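You operate a simulated robot arm through the tools that you are given. There is no shell and no other tool.

Carry out the task below with a simulated two-armed robot. There is one attempt and no reset: what you move stays moved.

TASK
Heat on, run the warm and cool pads once and lay the cool block's upper in the card tray.
Fine: the other upper stays on the warm block; heat off after.

It is judged by the outcome, as a careful person would: the job done as asked, and still so three seconds after it is handed in. It fails if anything else is knocked over, pushed out of place, dropped, spilled or broken.

THE ROBOT
Two 7-joint arms with fingered hands on one trunk that stands fixed in place. Base frame: the origin is at the foot of the trunk, x ahead of it, y to its left, z up; the work surface is at about z = 85. Readings come in cm, degrees, newtons and seconds.
The left shoulder is at [7, 17.2, 142.7], the right one opposite. Each reaches about 115.6 cm from its shoulder. Payload 5 kg a hand.
The TCP of each hand is the grasp point between the finger pads, 4.3 cm short of the fingertips. In the tool frame z runs along the fingers and y along their closing line. The gripper opens to 14.4 cm; its body begins 5 cm behind the TCP. The gripper is a hand of 5 fingers: y runs from the thumb to the fingers, the wrist lies at [-2.1, -12.4, -22.1] in the tool frame.
Orientation is that of the tool frame in the base frame, as [roll, pitch, yaw] about the fixed x, y, z axes, in that order (R = Rz(yaw) Ry(pitch) Rx(roll)). With the fingers straight down and the wrist toward the robot, the tool's x, y and z point along [0, 1, 0], [1, 0, 0] and [0, 0, -1] of the base frame.

THE INTERFACE
- The arms move only by the tool drive_tool. It takes "left_deltas", "right_deltas" or both (then of equal length, played together; a hand with none holds still); each is a list of rows, each an object (a shift or turn left out is 0) with "translation": the shift along the tool's x, y, z in m, a list of three; "angular": the turn, a rotation vector about the tool's x, y, z in degrees, a list of three. In form: [{"translation": [dx, dy, dz], "angular": [ax, ay, az]}, ...]. A call has 1 to 20 rows; each row shifts and turns the commanded pose from where the row before left it, along the tool's axes as they then stand. A row lasts 0.2 s, in which the tool goes at most 5 cm and 8.6 degrees; a call with a longer step from one row to the next is refused whole. Where a pose cannot be reached the arm comes as near as it can. A force on the tool above 50 N (or 10 N above the force at the start of the call, whichever is more), or a blocked arm, ends the call early, and 0.2 s more pass. In this call time passes only in rows, and 0.2 s behind the last. It gives the time, the measured TCP pose, the force on the tool (base axes), the opening and the grip force at its end, in the units of the frame above (readings bear some noise), with the torque about the TCP (base axes, N m) and any sound that the robot's microphone picked up.
- Cameras (640 x 400 px; columns grow to the right, rows downward): "scene" is now at [11.63, 5.26, 165.04]; the picture's right is [0.60, -0.80, 0.00], its down [-0.54, -0.41, -0.74] and it looks along [0.59, 0.45, -0.68] (base axes); focal length 300 px, centre (320, 200). "left" rides on the left gripper at [-8.6, -10.8, -16.8] in its tool frame; the picture's right is [-0.80, -0.28, 0.53], its down [0.54, -0.73, 0.42] and it looks along [0.27, 0.63, 0.73] (tool axes); focal length 275 px, centre (320, 200). "right" rides on the right gripper at [8.6, -10.8, -16.8] in its tool frame; the picture's right is [-0.80, 0.28, -0.53], its down [-0.54, -0.73, 0.42] and it looks along [-0.27, 0.63, 0.73] (tool axes); focal length 275 px, centre (320, 200). There is no depth. A picture from a camera that has moved, and an enlarged one, comes with that camera's place and axes in the base frame and with its lens.
- grab_frame(camera): a new picture of that camera. No time passes.
- slide_trunk(by): slides the trunk up (or, below 0, down) by that many cm; the arms and the scene camera ride with it, the base frame stays. It gives what a move gives, with no picture.
- curl_fingers(index, middle, ring, little, thumb_bend, thumb_turn, hand): sets how far each is bent, from 0 (flat) to 1 (curled in); at 0.3 the hand is open as for a grip, at 0.7 the pads meet at the TCP. One left out holds its place. A second passes; each finger stops where it meets its share of the squeeze, and holds until it gets a number again. It is the only way to open and close the hand. It gives what a move gives, with no picture; readings hold the bend of each and the force on index, middle, ring, little, thumb and palm. thumb_turn goes from beside the hand (0) to across from the fingers (1), as for a grip.
- head_to(pan, tilt): turns the head with the scene camera to pan (to the left, within 86 degrees either way) and tilt (down, from -29 to 69), counted from straight ahead of the robot. It gives what a move gives.
- zoom(camera, box): a new picture of the part [left, top, right, bottom] of that camera's present view, enlarged. No time passes.
- finish_job(): hands the job in; it is judged then, once.

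Nothing tells you positions but the pictures and the camera data. Unless the task says otherwise, let go and move clear before handing in.

The tools are called after "Request:" as a command line: name --argument value ..., lists and objects as JSON in quotes. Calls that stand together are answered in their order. drive_tool: Moves the arms, as the interface text tells. Its arguments: {"type":"object","properties":{"left_deltas":{"type":"array","items":{"type":"object","properties":{"translation":{"type":"array","items":{"type":"number"}},"angular":{"type":"array","items":{"type":"number"}}}}},"right_deltas":{"type":"array","items":{"type":"object","properties":{"translation":{"type":"array","items":{"type":"number"}},"angular":{"type":"array","items":{"type":"number"}}}}}},"required":[]} The other tools are called the same way: slide_trunk (by) moves the trunk up or down; curl_fingers (index, middle, ring, little, thumb_bend, thumb_turn, hand) moves the fingers one by one; head_to (pan, tilt) turns the head that bears the scene camera; grab_frame (camera) takes a picture; zoom (camera, box) takes an enlarged picture of a part of a camera's view; finish_job () hands the job in.

At the start:

```text
time: 0.0
left_eef_pos: [52.3, 64.86, 135.17]
left_orientation: [-180.0, 0.0, 90.0]
left_contact_force: [0.8, 0.5, -1.0]
left_torque: [-0.01, 0.01, 0.01]
left_width: 14.37
left_gripper_force: 0.1
left_shape: jaw
left_bend: [0.3, 0.3, 0.3, 0.3, 0.3, 0.98]
left_finger forces: [0.1, 0.0, 0.0, 0.0, 0.0, 0.1]
right_eef_pos: [66.79, 9.92, 132.53]
right_orientation: [180.0, 0.0, 89.9]
right_contact_force: [0.5, 1.2, 0.7]
right_torque: [0.01, 0.01, 0.02]
right_width: 14.35
right_gripper_force: 0.1
right_shape: jaw
right_bend: [0.3, 0.3, 0.3, 0.3, 0.3, 0.98]
right_finger forces: [0.0, 0.0, 0.0, 0.1, 0.0, 0.0]
trunk travel left (down, up): [-52.5, 41.5]
head pan, tilt (commanded): [37.1, 42.5]
```

scene: 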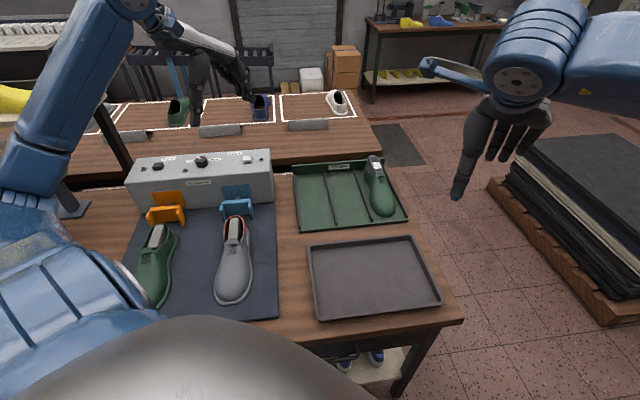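
right: 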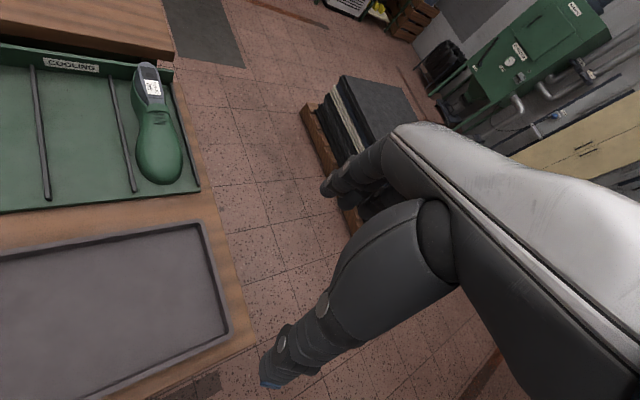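
left: 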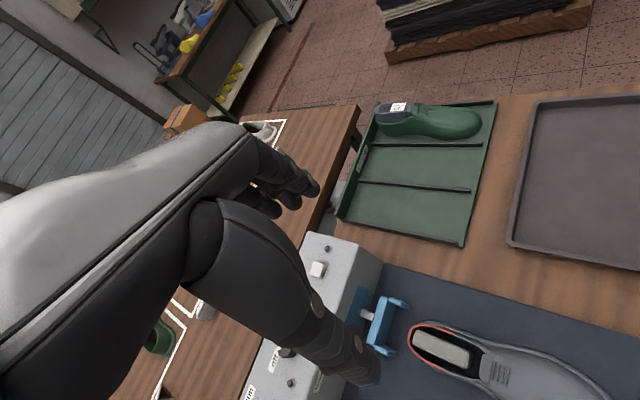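

I see a bench with a grey control box (knobs/buttons), an orange and a blue pad with a shoe upper on each, a green cooling rack and a grey tray. I'll look closer at the labels before moving anything.

Request:
zoom --camera "scene" --box '[120, 140, 290, 246]'

Request:
zoom --camera "scene" --box '[120, 210, 290, 316]'

Request:
zoom --camera "scene" --box '[280, 140, 460, 330]'

Request:
zoom --camera "left" --box '[220, 220, 420, 400]'

Request:
zoom --camera "scene" --box '[0, 60, 400, 200]'

```text
3.76 times, centred on (205, 193) of scene
camera zoom: at [11.63, 5.26, 165.04], right [0.6, -0.8, 0.0], down [-0.54, -0.41, -0.74], along [0.59, 0.45, -0.68], focal length 1132 px, centre (753, 226)
```

zoom: 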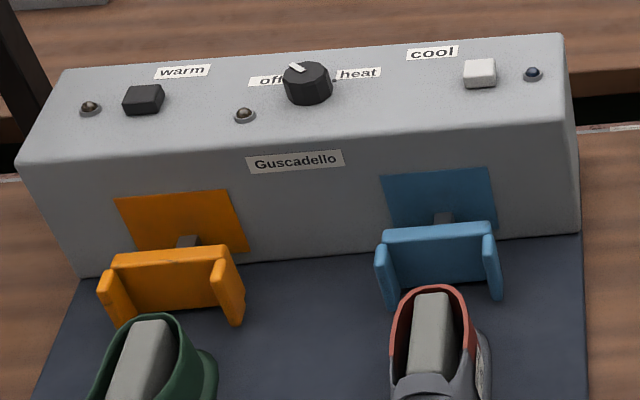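

```text
3.76 times, centred on (205, 263) of scene
camera zoom: at [11.63, 5.26, 165.04], right [0.6, -0.8, 0.0], down [-0.54, -0.41, -0.74], along [0.59, 0.45, -0.68], focal length 1132 px, centre (753, -37)
```

zoom: 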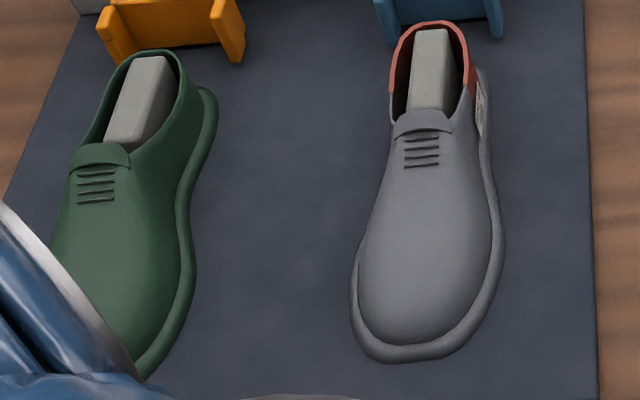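

```text
2.11 times, centred on (370, 235) of scene
camera zoom: at [11.63, 5.26, 165.04], right [0.6, -0.8, 0.0], down [-0.54, -0.41, -0.74], along [0.59, 0.45, -0.68], focal length 633 px, centre (215, 126)
```

zoom: 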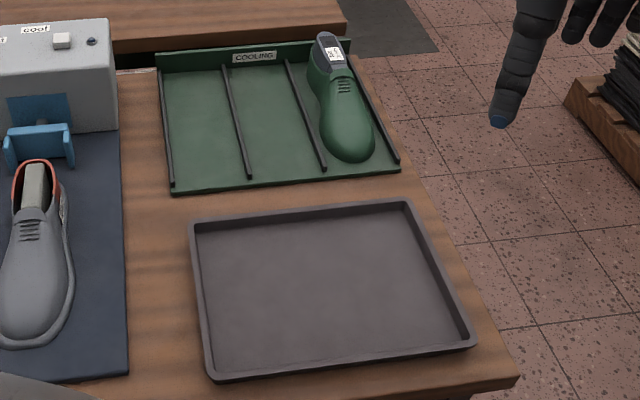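

```text
2.22 times, centred on (320, 310) of left
camera zoom: at [41.49, 56.14, 151.98], right [-0.28, -0.8, -0.53], down [-0.73, 0.54, -0.42], along [0.63, 0.27, -0.73], focal length 612 px, centre (320, -44)
```

zoom: 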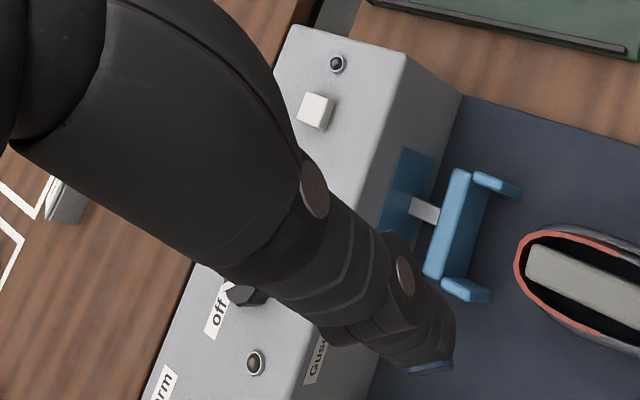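

```text
1.60 times, centred on (200, 130) of scene
camera zoom: at [11.63, 5.26, 165.04], right [0.6, -0.8, 0.0], down [-0.54, -0.41, -0.74], along [0.59, 0.45, -0.68], focal length 481 px, centre (512, 312)
```

zoom: 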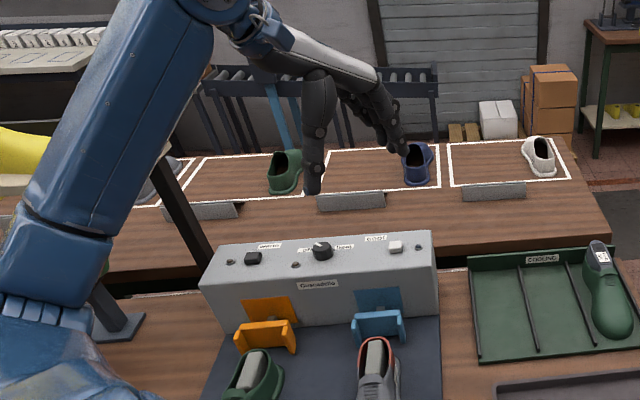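

The machine is a heat box with an off/heat knob, a warm (black) and a cool (white) button, and two uppers on blocks. I need to find which tray is the "card tray", so I'll look around with the head.

Request:
head_to --pan 0 --tilt 45

Request:
grab_frame --camera "scene"

Request:
head_to --pan 75 --tilt 35

Request:
grab_frame --camera "scene"

Request:
head_to --pan 37 --tilt 65

Request:
grab_frame --camera "scene"

Request:
head_to --pan -40 --tilt 35

Request:
grab_frame --camera "scene"

```text
time: 1.0
left_eef_pos: [52.39, 64.81, 135.25]
left_orientation: [-180.0, 0.1, 90.0]
left_contact_force: [0.3, -0.4, -0.1]
left_torque: [0.01, 0.0, -0.03]
left_width: 14.39
left_gripper_force: 0.0
left_shape: jaw
left_bend: [0.3, 0.3, 0.3, 0.3, 0.3, 0.98]
left_finger forces: [0.0, 0.0, 0.0, 0.1, 0.1, 0.0]
right_eef_pos: [66.86, 9.97, 132.51]
right_orientation: [-180.0, -0.1, 90.0]
right_contact_force: [-0.8, 0.7, 0.2]
right_torque: [0.03, 0.0, 0.01]
right_width: 14.35
right_gripper_force: 0.1
right_shape: jaw
right_bend: [0.3, 0.3, 0.3, 0.3, 0.3, 0.98]
right_finger forces: [0.0, 0.0, 0.1, 0.0, 0.0, 0.1]
trunk travel left (down, up): [-52.5, 41.5]
head pan, tilt (commanded): [0.0, 45.0]
```

```text
taken
camera scene: at [13.12, 0.24, 164.67], right [0.0, -1.0, 0.0], down [-0.71, 0.0, -0.71], along [0.71, 0.0, -0.71], focal length 300 px, centre (320, 200)
```

scene: 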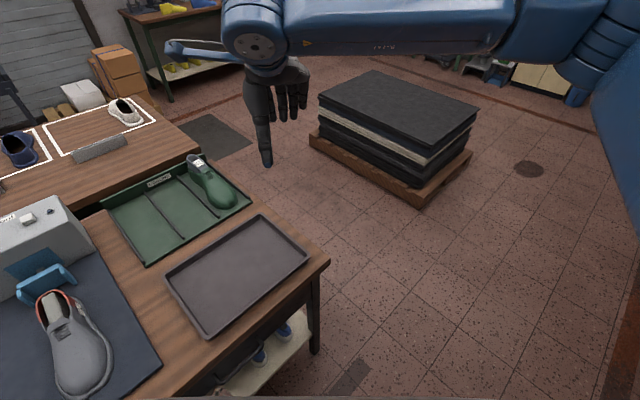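

```text
time: 2.5
left_eef_pos: [52.25, 64.82, 135.06]
left_orientation: [-180.0, 0.0, 89.9]
left_contact_force: [-0.5, -0.1, 0.0]
left_torque: [0.01, 0.02, 0.01]
left_width: 14.36
left_gripper_force: 0.1
left_shape: jaw
left_bend: [0.3, 0.3, 0.3, 0.3, 0.3, 0.98]
left_finger forces: [0.0, 0.1, 0.2, 0.0, 0.0, 0.0]
right_eef_pos: [66.87, 9.89, 132.6]
right_orientation: [180.0, 0.0, 89.9]
right_contact_force: [0.6, -0.2, 0.7]
right_torque: [0.01, -0.01, -0.04]
right_width: 14.34
right_gripper_force: 0.1
right_shape: jaw
right_bend: [0.3, 0.3, 0.3, 0.3, 0.3, 0.98]
right_finger forces: [0.1, 0.0, 0.1, 0.1, 0.0, 0.0]
trunk travel left (down, up): [-52.5, 41.5]
head pan, tilt (commanded): [75.0, 35.0]
```

```text
taken
camera scene: at [7.27, 8.74, 166.15], right [0.97, -0.26, 0.0], down [-0.15, -0.55, -0.82], along [0.21, 0.79, -0.57], focal length 300 px, centre (320, 200)
```

scene: 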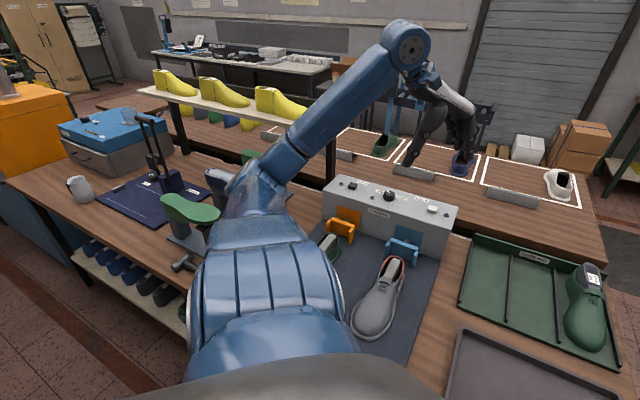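

```text
time: 3.5
left_eef_pos: [52.4, 64.85, 135.18]
left_orientation: [-180.0, 0.0, 89.9]
left_contact_force: [-0.3, -0.1, -0.6]
left_torque: [-0.01, -0.01, 0.0]
left_width: 14.36
left_gripper_force: 0.0
left_shape: jaw
left_bend: [0.3, 0.3, 0.3, 0.3, 0.3, 0.98]
left_finger forces: [0.0, 0.0, 0.0, 0.0, 0.1, 0.1]
right_eef_pos: [66.84, 9.88, 132.47]
right_orientation: [-180.0, 0.0, 90.0]
right_contact_force: [0.7, 0.5, 0.0]
right_torque: [-0.04, 0.01, 0.0]
right_width: 14.36
right_gripper_force: 0.1
right_shape: jaw
right_bend: [0.3, 0.3, 0.3, 0.3, 0.3, 0.98]
right_finger forces: [0.1, 0.1, 0.0, 0.0, 0.0, 0.1]
trunk travel left (down, up): [-52.5, 41.5]
head pan, tilt (commanded): [37.0, 65.0]
```

```text
taken
camera scene: at [9.83, 3.89, 162.17], right [0.6, -0.8, 0.0], down [-0.72, -0.55, -0.42], along [0.34, 0.25, -0.91], focal length 300 px, centre (320, 200)
```

scene: 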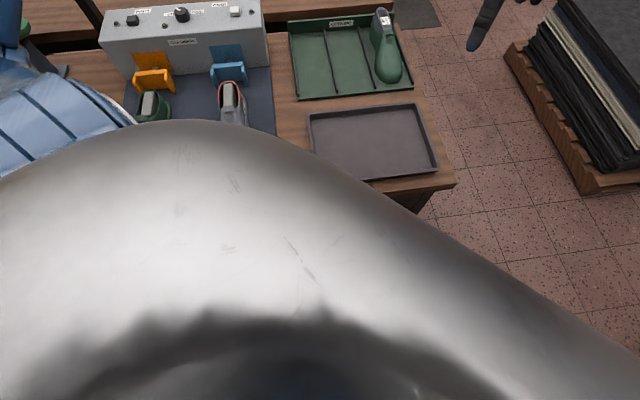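

```text
time: 5.0
left_eef_pos: [52.29, 64.72, 135.08]
left_orientation: [180.0, 0.1, 90.0]
left_contact_force: [-0.6, 0.5, -0.5]
left_torque: [0.0, -0.02, -0.03]
left_width: 14.36
left_gripper_force: 0.1
left_shape: jaw
left_bend: [0.3, 0.3, 0.3, 0.3, 0.3, 0.98]
left_finger forces: [0.1, 0.1, 0.0, 0.0, 0.1, 0.1]
right_eef_pos: [66.76, 10.01, 132.47]
right_orientation: [-180.0, 0.0, 89.9]
right_contact_force: [0.1, -0.4, -0.5]
right_torque: [0.01, 0.04, 0.02]
right_width: 14.39
right_gripper_force: 0.1
right_shape: jaw
right_bend: [0.3, 0.3, 0.3, 0.3, 0.3, 0.98]
right_finger forces: [0.0, 0.0, 0.0, 0.1, 0.0, 0.0]
trunk travel left (down, up): [-52.5, 41.5]
head pan, tilt (commanded): [-40.0, 35.0]
```

```text
taken
camera scene: at [11.74, -5.42, 166.15], right [-0.64, -0.77, 0.0], down [-0.44, 0.37, -0.82], along [0.63, -0.53, -0.57], focal length 300 px, centre (320, 200)
```

scene: 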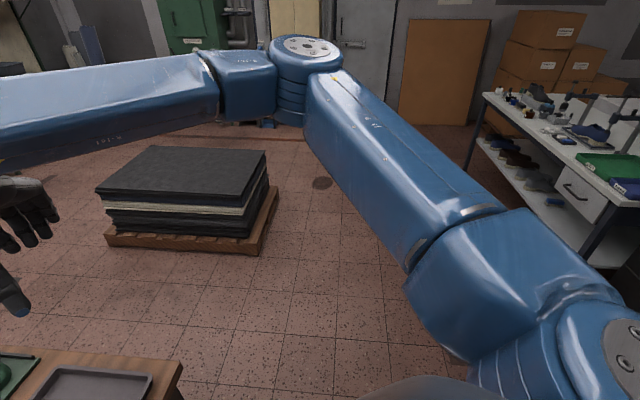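

Request:
head_to --pan 37 --tilt 38

Request:
zoom --camera "scene" --box '[80, 80, 380, 180]'

Request:
zoom --camera "scene" --box '[280, 250, 460, 362]'

Request:
zoom --camera "scene" --box '[280, 180, 460, 280]'

Request:
head_to --pan 80 --tilt 35

Request:
zoom --camera "scene" --box '[0, 50, 340, 320]'

```text
time: 6.5
left_eef_pos: [52.31, 64.84, 135.19]
left_orientation: [180.0, 0.0, 90.0]
left_contact_force: [0.7, -0.5, -1.5]
left_torque: [0.01, -0.02, -0.01]
left_width: 14.35
left_gripper_force: 0.0
left_shape: jaw
left_bend: [0.3, 0.3, 0.3, 0.3, 0.3, 0.98]
left_finger forces: [0.1, 0.0, 0.0, 0.1, 0.1, 0.0]
right_eef_pos: [66.84, 9.98, 132.52]
right_orientation: [-180.0, 0.0, 90.0]
right_contact_force: [0.3, 0.0, -0.4]
right_torque: [-0.01, 0.01, -0.01]
right_width: 14.37
right_gripper_force: 0.1
right_shape: jaw
right_bend: [0.3, 0.3, 0.3, 0.3, 0.3, 0.98]
right_finger forces: [0.0, 0.1, 0.1, 0.0, 0.0, 0.0]
trunk travel left (down, up): [-52.5, 41.5]
head pan, tilt (commanded): [37.0, 38.0]
```

```text
2.13 times, centred on (230, 130) of scene
camera zoom: at [11.88, 5.42, 165.7], right [0.6, -0.8, 0.0], down [-0.49, -0.37, -0.79], along [0.63, 0.47, -0.62], focal length 641 px, centre (512, 349)
```

zoom: 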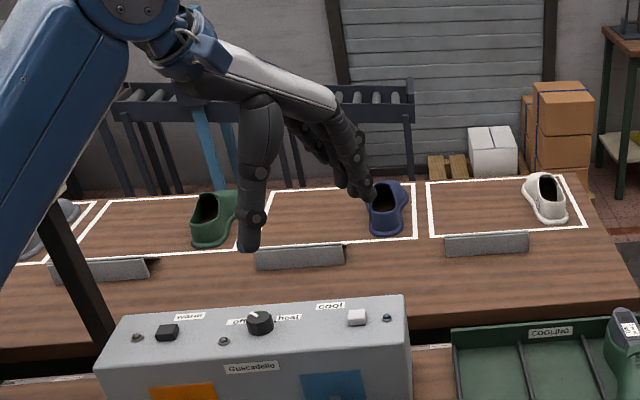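

```text
3.56 times, centred on (370, 306) of scene
camera zoom: at [11.88, 5.42, 165.7], right [0.6, -0.8, 0.0], down [-0.49, -0.37, -0.79], along [0.63, 0.47, -0.62], focal length 1069 px, centre (142, -177)
```

zoom: 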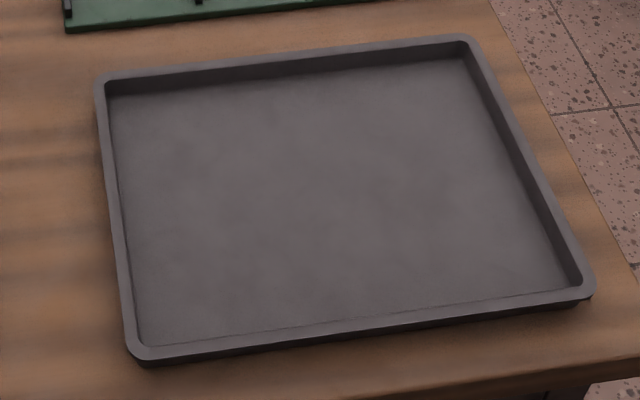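

```text
3.56 times, centred on (370, 230) of scene
camera zoom: at [11.88, 5.42, 165.7], right [0.6, -0.8, 0.0], down [-0.49, -0.37, -0.79], along [0.63, 0.47, -0.62], focal length 1069 px, centre (142, 93)
```

zoom: 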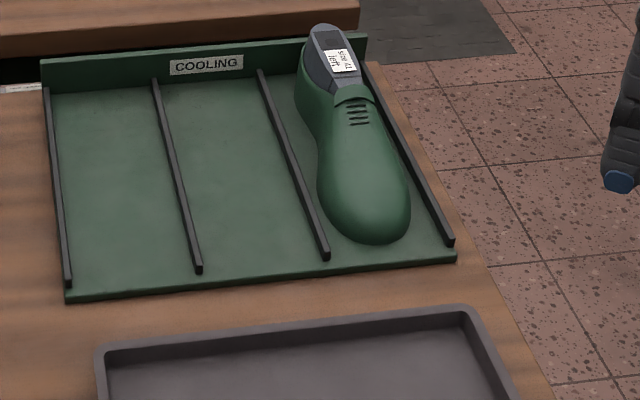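

```text
time: 7.6
left_eef_pos: [52.32, 64.72, 135.26]
left_orientation: [-180.0, 0.0, 90.0]
left_contact_force: [0.6, 0.8, -0.1]
left_torque: [0.03, 0.0, -0.01]
left_width: 14.38
left_gripper_force: 0.0
left_shape: jaw
left_bend: [0.3, 0.3, 0.3, 0.3, 0.3, 0.98]
left_finger forces: [0.0, 0.1, 0.0, 0.0, 0.1, 0.0]
right_eef_pos: [66.92, 9.96, 132.36]
right_orientation: [-180.0, -0.1, 90.0]
right_contact_force: [-0.5, -0.7, 0.1]
right_torque: [0.03, -0.01, -0.01]
right_width: 14.36
right_gripper_force: 0.0
right_shape: jaw
right_bend: [0.3, 0.3, 0.3, 0.3, 0.3, 0.98]
right_finger forces: [0.0, 0.0, 0.0, 0.0, 0.1, 0.0]
trunk travel left (down, up): [-52.5, 41.5]
head pan, tilt (commanded): [80.0, 35.0]
```

```text
1.48 times, centred on (170, 185) of scene
camera zoom: at [6.52, 8.9, 166.15], right [0.98, -0.17, 0.0], down [-0.1, -0.56, -0.82], along [0.14, 0.81, -0.57], focal length 445 px, centre (542, 222)
```

zoom: 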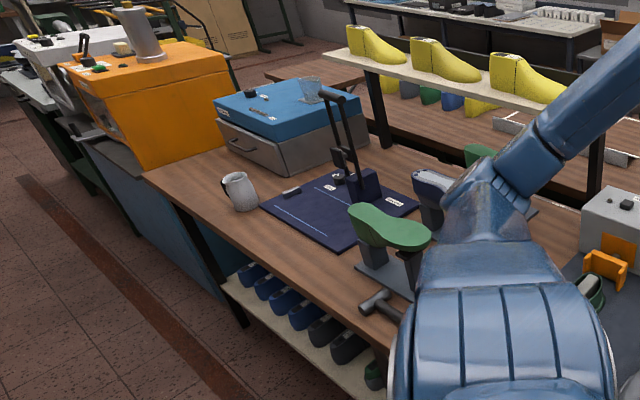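

The grey fibre/card tray in front of the cooling rack must be the card tray (about 35 × 26 cm, centred near (63, 24)); the machine sits at roughly 45° with the knob near (57, 94), warm button near (47, 105), cool button near (69, 82). I'll zoom on the details.

Request:
head_to --pan 56 --tilt 36

Request:
grab_frame --camera "scene"

Request:
zoom --camera "scene" --box '[285, 160, 365, 210]'

Request:
grab_frame --camera "left"

```text
time: 8.5
left_eef_pos: [52.26, 64.87, 135.25]
left_orientation: [-180.0, 0.0, 89.9]
left_contact_force: [0.0, 0.1, 0.3]
left_torque: [-0.02, -0.05, 0.01]
left_width: 14.36
left_gripper_force: 0.0
left_shape: jaw
left_bend: [0.3, 0.3, 0.3, 0.3, 0.3, 0.98]
left_finger forces: [0.0, 0.1, 0.0, 0.0, 0.0, 0.0]
right_eef_pos: [66.91, 9.93, 132.41]
right_orientation: [179.9, 0.0, 90.1]
right_contact_force: [0.0, -0.7, 0.3]
right_torque: [-0.03, -0.03, -0.01]
right_width: 14.37
right_gripper_force: 0.0
right_shape: jaw
right_bend: [0.3, 0.3, 0.3, 0.3, 0.3, 0.98]
right_finger forces: [0.0, 0.1, 0.0, 0.1, 0.1, 0.0]
trunk travel left (down, up): [-52.5, 41.5]
head pan, tilt (commanded): [56.0, 36.0]
```

```text
taken
camera scene: at [9.87, 7.49, 166.0], right [0.83, -0.56, 0.0], down [-0.33, -0.49, -0.81], along [0.45, 0.67, -0.59], focal length 300 px, centre (320, 200)
```

scene: 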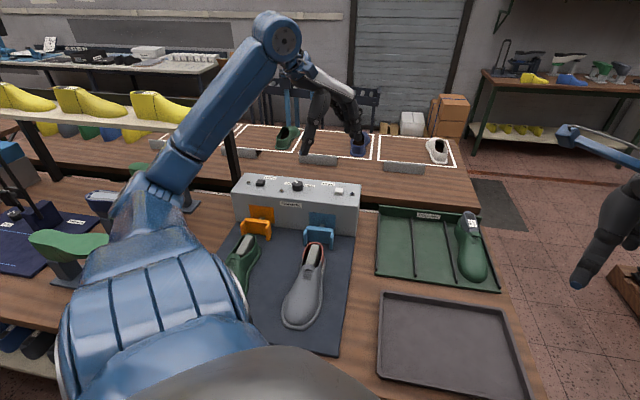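

```text
8.00 times, centred on (325, 185) of scene
camera zoom: at [9.87, 7.49, 166.0], right [0.83, -0.56, 0.0], down [-0.33, -0.49, -0.81], along [0.45, 0.67, -0.59], focal length 2404 px, centre (280, 320)
```

zoom: 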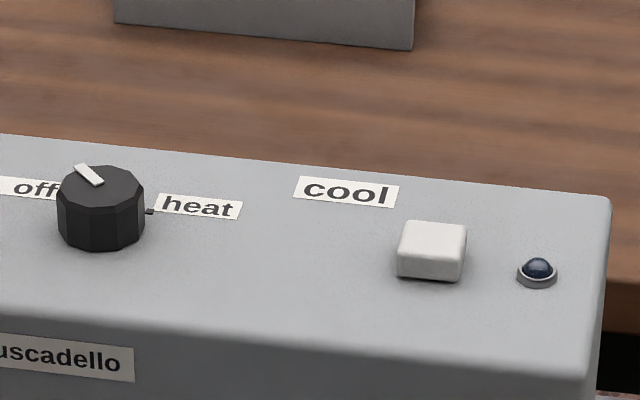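

```text
taken
camera left: at [41.49, 56.14, 151.98], right [-0.28, -0.8, -0.53], down [-0.73, 0.54, -0.42], along [0.63, 0.27, -0.73], focal length 275 px, centre (320, 200)
```

left: 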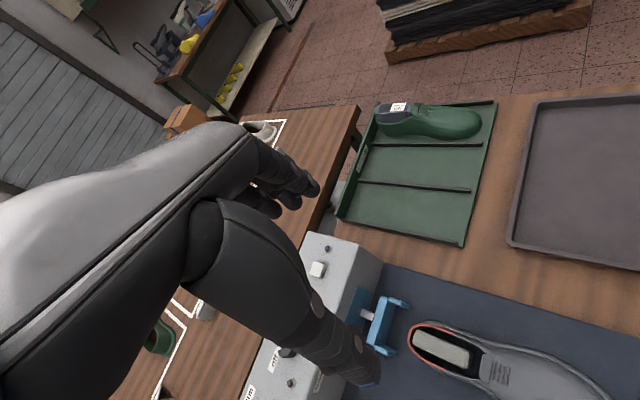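

The knob points to "off" (about 45° left of the box's back direction) and must turn clockwise ~90–100° to the "heat" tick. I'll test a pointing shape of the left hand in free air to learn where the fingertip goes.

Request:
curl_fingers --hand "left" --index 0.3 --middle 1 --ring 1 --little 1 --thumb_bend 0.3

Request:
grab_frame --camera "left"

Request:
zoom --camera "scene" --box '[260, 50, 420, 150]'

```text
time: 9.5
left_eef_pos: [52.33, 64.75, 135.28]
left_orientation: [180.0, 0.0, 90.0]
left_contact_force: [-0.2, 0.7, -0.3]
left_torque: [-0.01, -0.02, 0.01]
left_width: 14.91
left_gripper_force: 0.0
left_shape: fingers
left_bend: [0.3, 1.0, 1.0, 1.0, 0.3, 0.98]
left_finger forces: [0.1, 0.0, 0.0, 0.0, 0.1, 0.0]
right_eef_pos: [66.89, 9.99, 132.5]
right_orientation: [-180.0, 0.0, 89.9]
right_contact_force: [0.4, -0.2, 0.6]
right_torque: [-0.04, -0.01, 0.01]
right_width: 14.38
right_gripper_force: 0.0
right_shape: jaw
right_bend: [0.3, 0.3, 0.3, 0.3, 0.3, 0.98]
right_finger forces: [0.0, 0.0, 0.1, 0.0, 0.0, 0.0]
trunk travel left (down, up): [-52.5, 41.5]
head pan, tilt (commanded): [56.0, 36.0]
```

```text
taken
camera left: at [41.49, 56.14, 151.98], right [-0.28, -0.8, -0.53], down [-0.73, 0.54, -0.42], along [0.63, 0.27, -0.73], focal length 275 px, centre (320, 200)
```

left: 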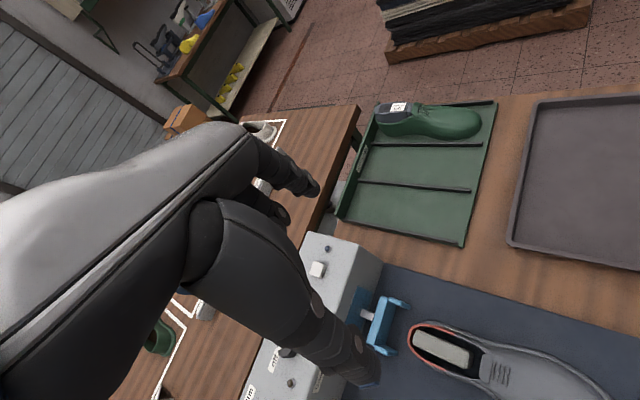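

```text
4.00 times, centred on (340, 100) of scene
camera zoom: at [9.89, 7.49, 166.0], right [0.83, -0.56, 0.0], down [-0.33, -0.49, -0.81], along [0.45, 0.67, -0.59], focal length 1202 px, centre (240, 600)
```

zoom: 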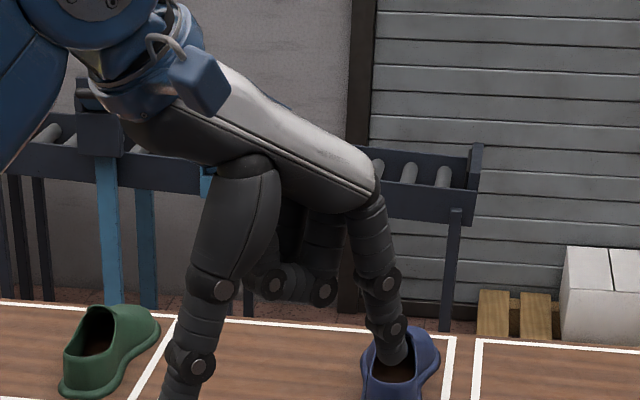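

Request:
curl_fingers --hand "left" --index 1

Request:
zoom --camera "scene" --box '[240, 60, 400, 160]'

Request:
zoom --camera "left" --box '[240, 270, 448, 400]'

Request:
grab_frame --camera "right"

```text
time: 10.5
left_eef_pos: [52.26, 64.88, 135.22]
left_orientation: [-180.0, 0.0, 90.1]
left_contact_force: [0.3, 0.1, 0.2]
left_torque: [0.03, -0.01, -0.01]
left_width: 9.86
left_gripper_force: 0.1
left_shape: fingers
left_bend: [1.0, 1.0, 1.0, 1.0, 0.3, 0.98]
left_finger forces: [0.0, 0.0, 0.0, 0.1, 0.1, 0.1]
right_eef_pos: [66.89, 10.01, 132.5]
right_orientation: [-180.0, 0.1, 90.1]
right_contact_force: [-0.2, -0.4, 0.1]
right_torque: [0.03, -0.03, -0.03]
right_width: 14.37
right_gripper_force: 0.0
right_shape: jaw
right_bend: [0.3, 0.3, 0.3, 0.3, 0.3, 0.98]
right_finger forces: [0.0, 0.0, 0.1, 0.0, 0.0, 0.1]
trunk travel left (down, up): [-52.5, 41.5]
head pan, tilt (commanded): [56.0, 36.0]
```

```text
4.00 times, centred on (320, 110) of scene
camera zoom: at [9.88, 7.48, 166.0], right [0.83, -0.56, 0.0], down [-0.33, -0.49, -0.81], along [0.45, 0.67, -0.59], focal length 1202 px, centre (320, 560)
```

zoom: 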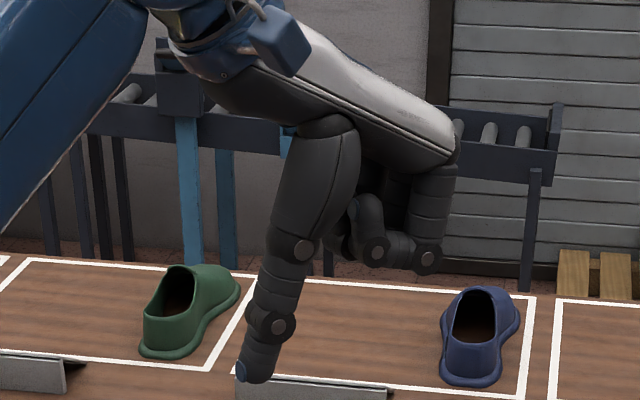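

```text
3.08 times, centred on (344, 335) of left
camera zoom: at [41.49, 56.14, 151.98], right [-0.28, -0.8, -0.53], down [-0.73, 0.54, -0.42], along [0.63, 0.27, -0.73], focal length 847 px, centre (246, -215)
```

zoom: 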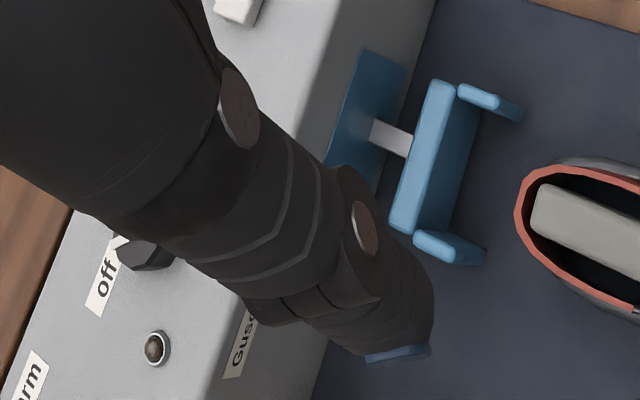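

```text
taken
camera right: at [56.07, 18.6, 149.33], right [0.28, -0.8, 0.53], down [-0.73, -0.54, -0.42], along [0.63, -0.27, -0.73], focal length 275 px, centre (320, 200)
```

right: 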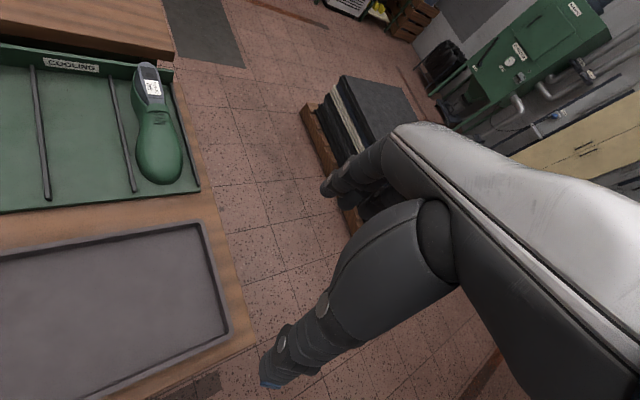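

With the fingers curled, the thumb is a clear single protrusion with its tip at about tool [0.2, −9.2, 3.5], good for pressing buttons. First the knob: I'll open thumb and middle finger and bring the left hand above the knob at z = 135, turned so that a clockwise twist is comfortable.

Request:
curl_fingers --hand "left" --middle 0.3 --thumb_bend 0.3

Request:
drive_tool --left_deltas '[{"translation": [0.036, 0.006, 0]}, {"translation": [0.036, 0.006, 0]}, {"translation": [0.036, 0.006, 0]}, {"translation": [0.036, 0.006, 0]}, {"translation": [0.036, 0.006, 0]}, {"translation": [0.036, 0.006, 0]}, {"translation": [0.036, 0.006, 0]}, {"translation": [0.036, 0.006, 0]}, {"angular": [0, 0, -8]}, {"angular": [0, 0, -8]}, {"angular": [0, 0, -8]}, {"angular": [0, 0, -8]}, {"angular": [0, 0, -8]}, {"angular": [0, 0, -8]}, {"angular": [0, 0, -8]}, {"angular": [0, 0, -8]}, {"angular": [0, 0, -8]}, {"angular": [0, 0, -8]}, {"angular": [0, 0, -8]}, {"angular": [0, 0, -8]}]'

Request:
grab_frame --camera "left"

Request:
grab_frame --camera "scene"

```text
time: 11.5
left_eef_pos: [52.34, 64.8, 135.04]
left_orientation: [180.0, 0.1, 90.0]
left_contact_force: [0.3, -0.9, -0.6]
left_torque: [-0.01, 0.01, 0.05]
left_width: 9.84
left_gripper_force: 0.0
left_shape: fingers
left_bend: [1.0, 0.3, 1.0, 1.0, 0.3, 0.98]
left_finger forces: [0.1, 0.0, 0.0, 0.0, 0.1, 0.1]
right_eef_pos: [66.88, 9.98, 132.5]
right_orientation: [179.9, 0.1, 90.0]
right_contact_force: [-0.1, 0.4, -0.4]
right_torque: [-0.02, 0.03, -0.02]
right_width: 14.37
right_gripper_force: 0.0
right_shape: jaw
right_bend: [0.3, 0.3, 0.3, 0.3, 0.3, 0.98]
right_finger forces: [0.0, 0.1, 0.0, 0.0, 0.0, 0.0]
trunk travel left (down, up): [-52.5, 41.5]
head pan, tilt (commanded): [56.0, 36.0]
```

```text
time: 15.7
left_eef_pos: [57.23, 93.51, 135.22]
left_orientation: [180.0, -0.1, -173.9]
left_contact_force: [0.9, -1.0, 0.1]
left_torque: [0.01, 0.05, -0.03]
left_width: 9.89
left_gripper_force: 0.1
left_shape: fingers
left_bend: [1.0, 0.3, 1.0, 1.0, 0.3, 0.98]
left_finger forces: [0.1, 0.0, 0.0, 0.1, 0.0, 0.0]
right_eef_pos: [66.97, 9.83, 132.4]
right_orientation: [-179.8, 0.0, 89.9]
right_contact_force: [0.2, -0.1, 0.9]
right_torque: [-0.01, 0.02, 0.02]
right_width: 14.36
right_gripper_force: 0.0
right_shape: jaw
right_bend: [0.3, 0.3, 0.3, 0.3, 0.3, 0.98]
right_finger forces: [0.0, 0.0, 0.1, 0.1, 0.0, 0.0]
trunk travel left (down, up): [-52.5, 41.5]
head pan, tilt (commanded): [56.0, 36.0]
```

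```text
taken
camera left: at [67.01, 83.61, 151.96], right [0.82, -0.2, -0.53], down [-0.46, -0.78, -0.42], along [-0.33, 0.6, -0.73], focal length 275 px, centre (320, 200)
```

left: 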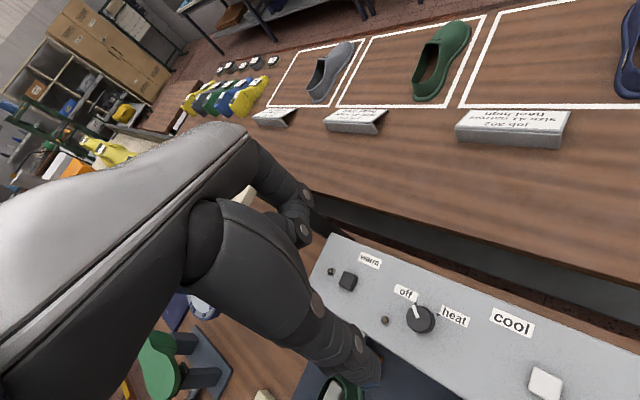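

```text
taken
camera scene: at [10.02, 7.45, 165.99], right [0.83, -0.56, 0.0], down [-0.33, -0.49, -0.81], along [0.45, 0.67, -0.59], focal length 300 px, centre (320, 200)
```

scene: 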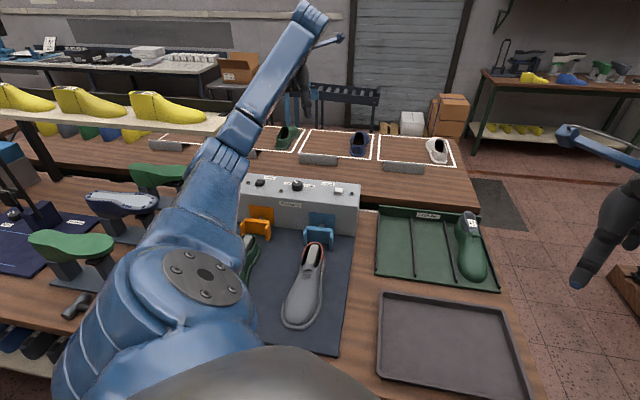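

New detail: the back bench's stands are job cards with text. I'll read them before going on, since they may matter for "card tray".

Request:
zoom --camera "left" --box '[440, 90, 600, 170]'

Request:
zoom --camera "left" --box '[240, 90, 400, 170]'

Request:
zoom --camera "left" --box '[160, 20, 480, 180]'

Request:
zoom --camera "left" --box '[300, 220, 580, 400]'

```text
4.00 times, centred on (520, 130) of left
camera zoom: at [67.01, 83.61, 151.96], right [0.82, -0.2, -0.53], down [-0.46, -0.78, -0.42], along [-0.33, 0.6, -0.73], focal length 1101 px, centre (-480, 480)
```

zoom: 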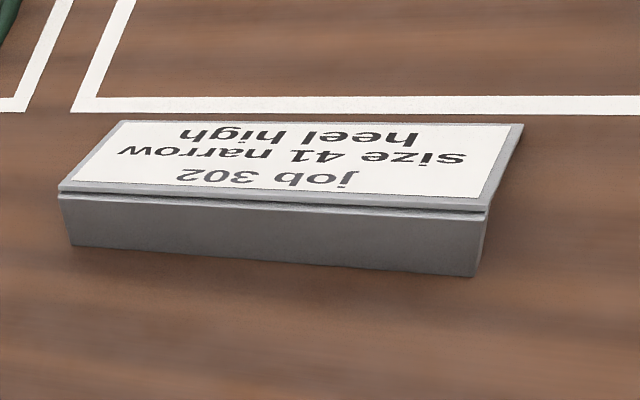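

```text
4.00 times, centred on (320, 130) of left
camera zoom: at [67.01, 83.61, 151.96], right [0.82, -0.2, -0.53], down [-0.46, -0.78, -0.42], along [-0.33, 0.6, -0.73], focal length 1101 px, centre (320, 480)
```

zoom: 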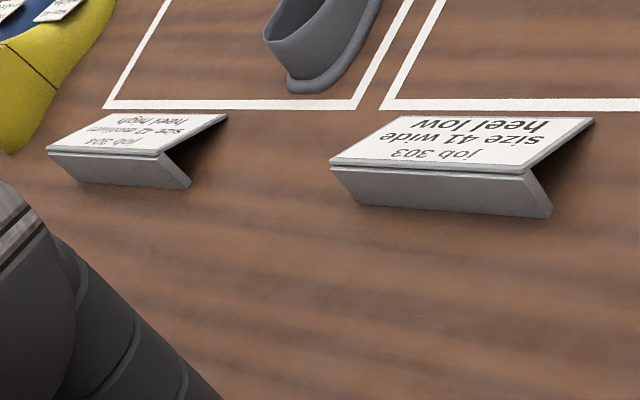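

```text
2.00 times, centred on (320, 100) of left
camera zoom: at [67.01, 83.61, 151.96], right [0.82, -0.2, -0.53], down [-0.46, -0.78, -0.42], along [-0.33, 0.6, -0.73], focal length 551 px, centre (320, 400)
```

zoom: 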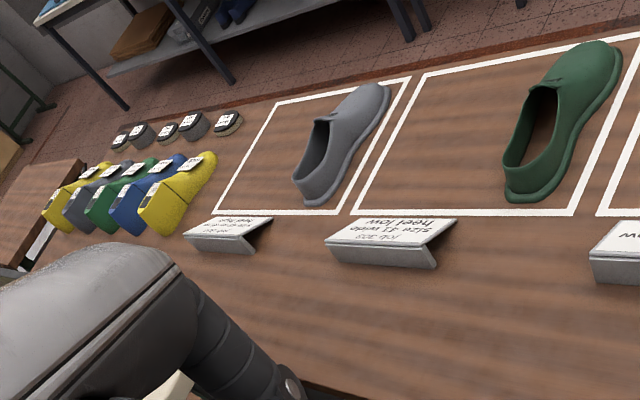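

```text
2.22 times, centred on (440, 310) of left
camera zoom: at [67.01, 83.61, 151.96], right [0.82, -0.2, -0.53], down [-0.46, -0.78, -0.42], along [-0.33, 0.6, -0.73], focal length 612 px, centre (53, -44)
```

zoom: 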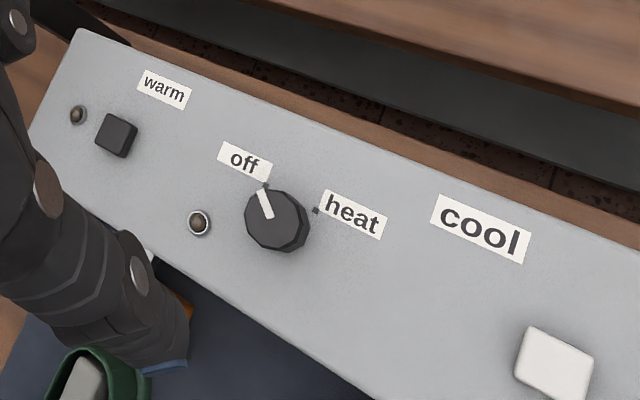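

The cards only belong to the back-bench jobs; the single grey tray stays my "card tray". Triangulating from both cameras puts the knob top at about (56.6, 92.15, 103.9), with off at ~90° and heat at ~0° in base angle; I'll centre the hand over it and descend to z ≈ 112 to check.

Request:
drive_tool --left_deltas '[{"translation": [0.0013, -0.0022, 0.038]}, {"translation": [0.0013, -0.0022, 0.038]}, {"translation": [0.0013, -0.0022, 0.038]}, {"translation": [0.0013, -0.0022, 0.038]}, {"translation": [0.0013, -0.0022, 0.038]}, {"translation": [0.0013, -0.0022, 0.038]}]'

Request:
grab_frame --camera "left"

Request:
zoom --camera "scene" --box '[220, 110, 380, 210]'

```text
time: 17.1
left_eef_pos: [56.38, 92.43, 112.4]
left_orientation: [180.0, 0.0, -174.0]
left_contact_force: [0.9, -0.7, 0.9]
left_torque: [-0.04, -0.01, -0.01]
left_width: 9.86
left_gripper_force: 0.0
left_shape: fingers
left_bend: [1.0, 0.3, 1.0, 1.0, 0.3, 0.98]
left_finger forces: [0.0, 0.0, 0.0, 0.0, 0.0, 0.0]
right_eef_pos: [66.88, 10.07, 132.45]
right_orientation: [-179.9, 0.0, 90.0]
right_contact_force: [0.8, 0.3, 0.1]
right_torque: [-0.04, 0.05, 0.0]
right_width: 14.36
right_gripper_force: 0.0
right_shape: jaw
right_bend: [0.3, 0.3, 0.3, 0.3, 0.3, 0.98]
right_finger forces: [0.0, 0.0, 0.0, 0.0, 0.0, 0.0]
trunk travel left (down, up): [-52.5, 41.5]
head pan, tilt (commanded): [56.0, 36.0]
```

```text
taken
camera left: at [66.13, 82.42, 129.16], right [0.82, -0.2, -0.53], down [-0.46, -0.78, -0.42], along [-0.33, 0.6, -0.73], focal length 275 px, centre (320, 200)
```

left: 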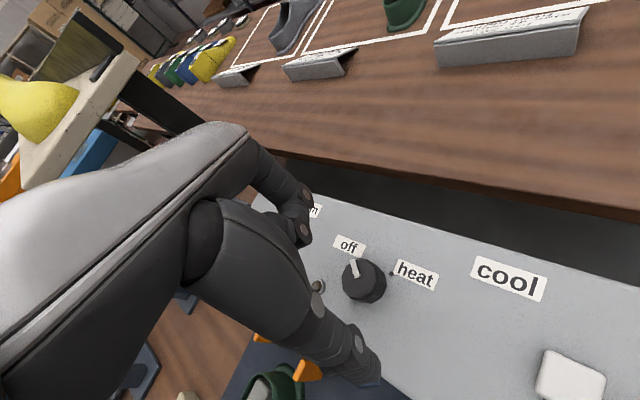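

```text
4.00 times, centred on (300, 160) of scene
camera zoom: at [9.95, 7.53, 166.0], right [0.83, -0.56, 0.0], down [-0.33, -0.49, -0.81], along [0.45, 0.67, -0.59], focal length 1202 px, centre (400, 360)
```

zoom: 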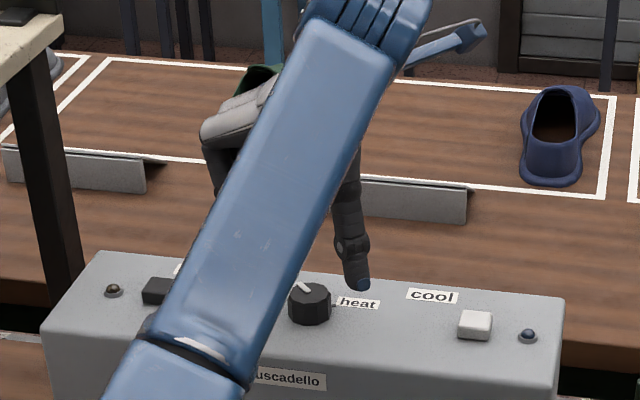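

Request:
zoom --camera "left" --box '[280, 200, 440, 300]'

Request:
zoom --camera "scene" --box '[270, 165, 334, 205]'

```text
4.00 times, centred on (360, 250) of left
camera zoom: at [66.13, 82.42, 129.16], right [0.82, -0.2, -0.53], down [-0.46, -0.78, -0.42], along [-0.33, 0.6, -0.73], focal length 1101 px, centre (160, 0)
```

zoom: 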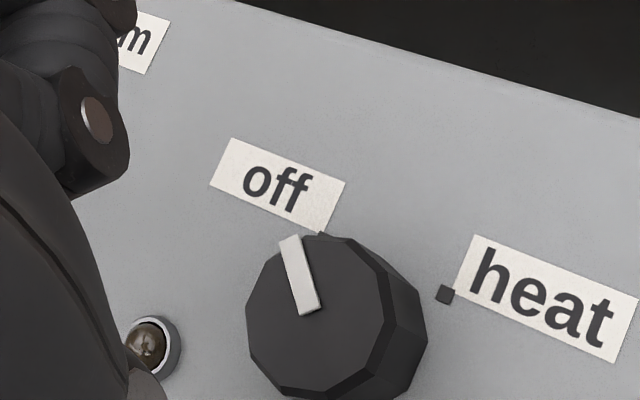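

```text
10.00 times, centred on (302, 185) of scene
camera zoom: at [9.95, 7.53, 166.0], right [0.83, -0.56, 0.0], down [-0.33, -0.49, -0.81], along [0.45, 0.67, -0.59], focal length 3006 px, centre (500, 350)
```

zoom: 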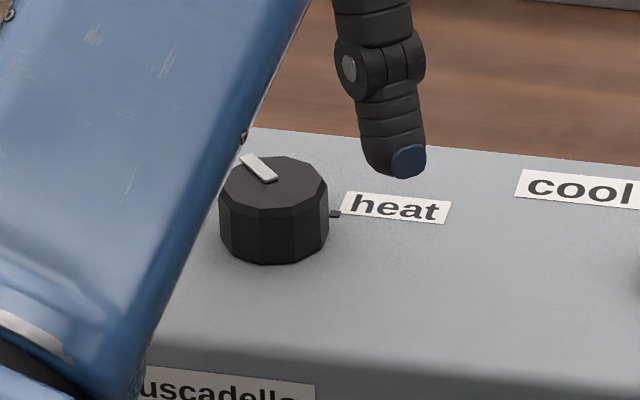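

Knob centre confirmed at about (56.6, 92.0), top at z ≈ 103.9 and box top ≈ 101.4. I'll shift slightly and descend so the fingertips flank the knob just above the box top.

Request:
drive_tool --left_deltas '[{"translation": [-0.001, -0.002, 0.015]}, {"translation": [-0.001, -0.0025, 0.015]}, {"translation": [0, 0, 0.015]}, {"translation": [0, 0, 0.014]}]'

Request:
zoom --camera "left" --box '[240, 160, 480, 310]'

Request:
zoom --camera "scene" --box '[270, 150, 366, 210]'

```text
time: 18.1
left_eef_pos: [56.79, 91.74, 106.43]
left_orientation: [-180.0, 0.0, -174.0]
left_contact_force: [-0.5, -0.3, 0.8]
left_torque: [0.04, -0.02, 0.0]
left_width: 9.9
left_gripper_force: 0.0
left_shape: fingers
left_bend: [1.0, 0.3, 1.0, 1.0, 0.3, 0.98]
left_finger forces: [0.1, 0.1, 0.0, 0.0, 0.0, 0.0]
right_eef_pos: [67.0, 10.06, 132.55]
right_orientation: [-180.0, 0.0, 90.0]
right_contact_force: [0.1, -0.5, 0.6]
right_torque: [0.01, -0.01, 0.0]
right_width: 14.34
right_gripper_force: 0.2
right_shape: jaw
right_bend: [0.3, 0.3, 0.3, 0.3, 0.3, 0.98]
right_finger forces: [0.1, 0.0, 0.1, 0.0, 0.0, 0.0]
trunk travel left (down, up): [-52.5, 41.5]
head pan, tilt (commanded): [56.0, 36.0]
```

```text
2.67 times, centred on (360, 235) of left
camera zoom: at [66.49, 81.78, 123.26], right [0.82, -0.2, -0.53], down [-0.46, -0.78, -0.42], along [-0.33, 0.6, -0.73], focal length 734 px, centre (213, 107)
```

zoom: 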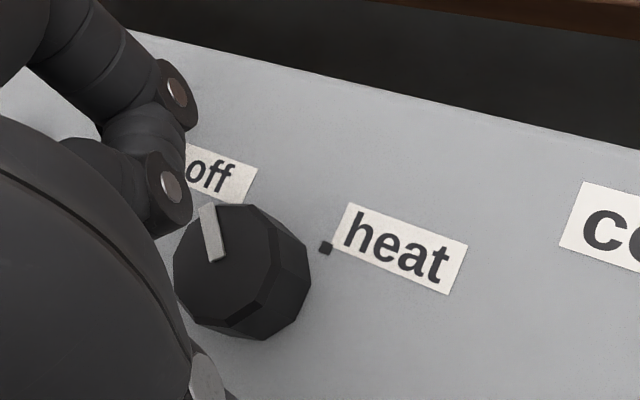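

```text
6.67 times, centred on (318, 180) of scene
camera zoom: at [9.93, 7.49, 166.0], right [0.83, -0.56, 0.0], down [-0.33, -0.49, -0.81], along [0.45, 0.67, -0.59], focal length 2004 px, centre (333, 333)
```

zoom: 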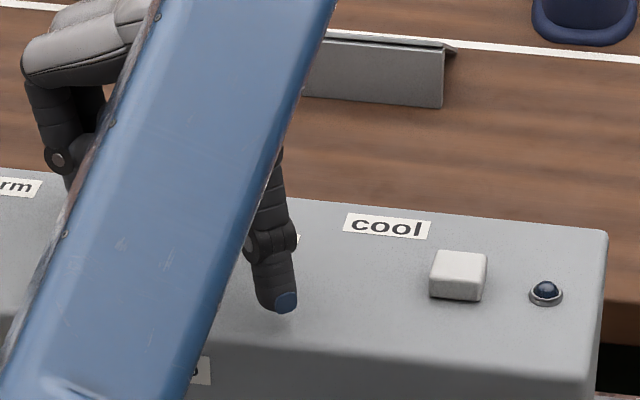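

The scene view of the pinch is blocked by the left forearm, so I'll bring the right hand (its camera) over in front of the machine, high above the shoe, to watch the knob.

Request:
drive_tool --right_deltas '[{"translation": [0.044, 0, 0], "angular": [0, 0, -8.2]}, {"translation": [0.044, 0.006, 0], "angular": [0, 0, -8.2]}, {"translation": [0.042, 0.013, 0], "angular": [0, 0, -8.2]}, {"translation": [0.04, 0.019, 0.0], "angular": [0, 0, -8.2]}, {"translation": [0.037, 0.025, 0.0], "angular": [0, 0, -8.2]}, {"translation": [0.033, 0.03, 0.0], "angular": [0, 0, -8.2]}, {"translation": [0.028, 0.034, 0.0], "angular": [0, 0, -8.2]}, {"translation": [0.02, 0.038, 0.0], "angular": [0, 0, -8.2]}, {"translation": [0.01, 0.03, 0.0], "angular": [0, 0, -8.2]}, {"translation": [0.0, 0.02, 0.0], "angular": [0, 0, -8.2]}, {"angular": [0, 0, -8]}]'

Request:
grab_frame --camera "right"

Request:
grab_frame --camera "scene"

```text
time: 20.5
left_eef_pos: [56.85, 91.97, 106.46]
left_orientation: [-179.9, 0.0, -174.0]
left_contact_force: [-0.2, 0.3, 0.2]
left_torque: [-0.06, 0.01, 0.0]
left_width: 9.86
left_gripper_force: 0.1
left_shape: fingers
left_bend: [1.0, 0.3, 1.0, 1.0, 0.3, 0.98]
left_finger forces: [0.0, 0.0, 0.0, 0.0, 0.0, 0.0]
right_eef_pos: [67.48, 45.43, 132.59]
right_orientation: [-179.9, 0.1, 155.6]
right_contact_force: [-0.9, 0.9, 0.5]
right_torque: [-0.01, -0.01, 0.0]
right_width: 14.4
right_gripper_force: 0.2
right_shape: jaw
right_bend: [0.3, 0.3, 0.3, 0.3, 0.3, 0.98]
right_finger forces: [0.0, 0.1, 0.1, 0.0, 0.0, 0.0]
right hand out of reach, approached as far as the arm can: row 9, 10, 11
trunk travel left (down, up): [-52.5, 41.5]
head pan, tilt (commanded): [56.0, 36.0]
```

```text
taken
camera right: at [55.28, 39.15, 149.45], right [0.84, -0.07, 0.53], down [0.19, -0.89, -0.42], along [0.5, 0.46, -0.73], focal length 275 px, centre (320, 200)
```

right: 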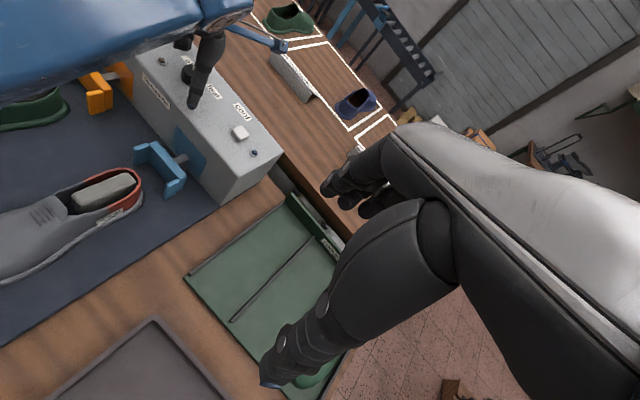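

```text
taken
camera scene: at [9.9, 7.66, 165.99], right [0.83, -0.56, 0.0], down [-0.33, -0.49, -0.81], along [0.45, 0.67, -0.59], focal length 300 px, centre (320, 200)
```

scene: 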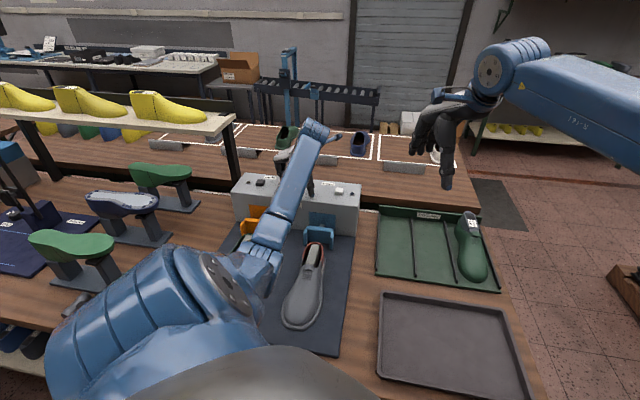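

Request:
zoom --camera "right" --box '[120, 20, 280, 120]'

```text
4.00 times, centred on (200, 70) of right
camera zoom: at [55.28, 39.15, 149.45], right [0.84, -0.07, 0.53], down [0.19, -0.89, -0.42], along [0.5, 0.46, -0.73], focal length 1101 px, centre (800, 720)
```

zoom: 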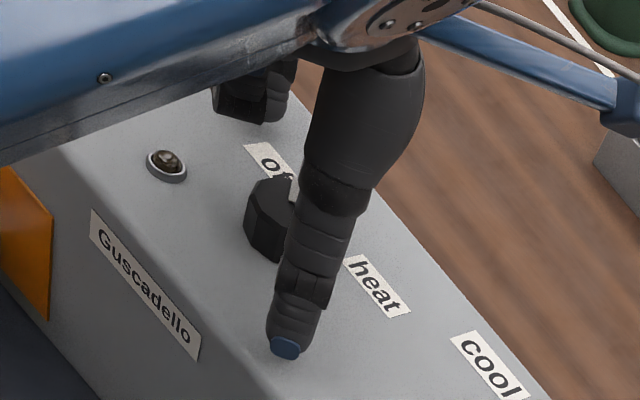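

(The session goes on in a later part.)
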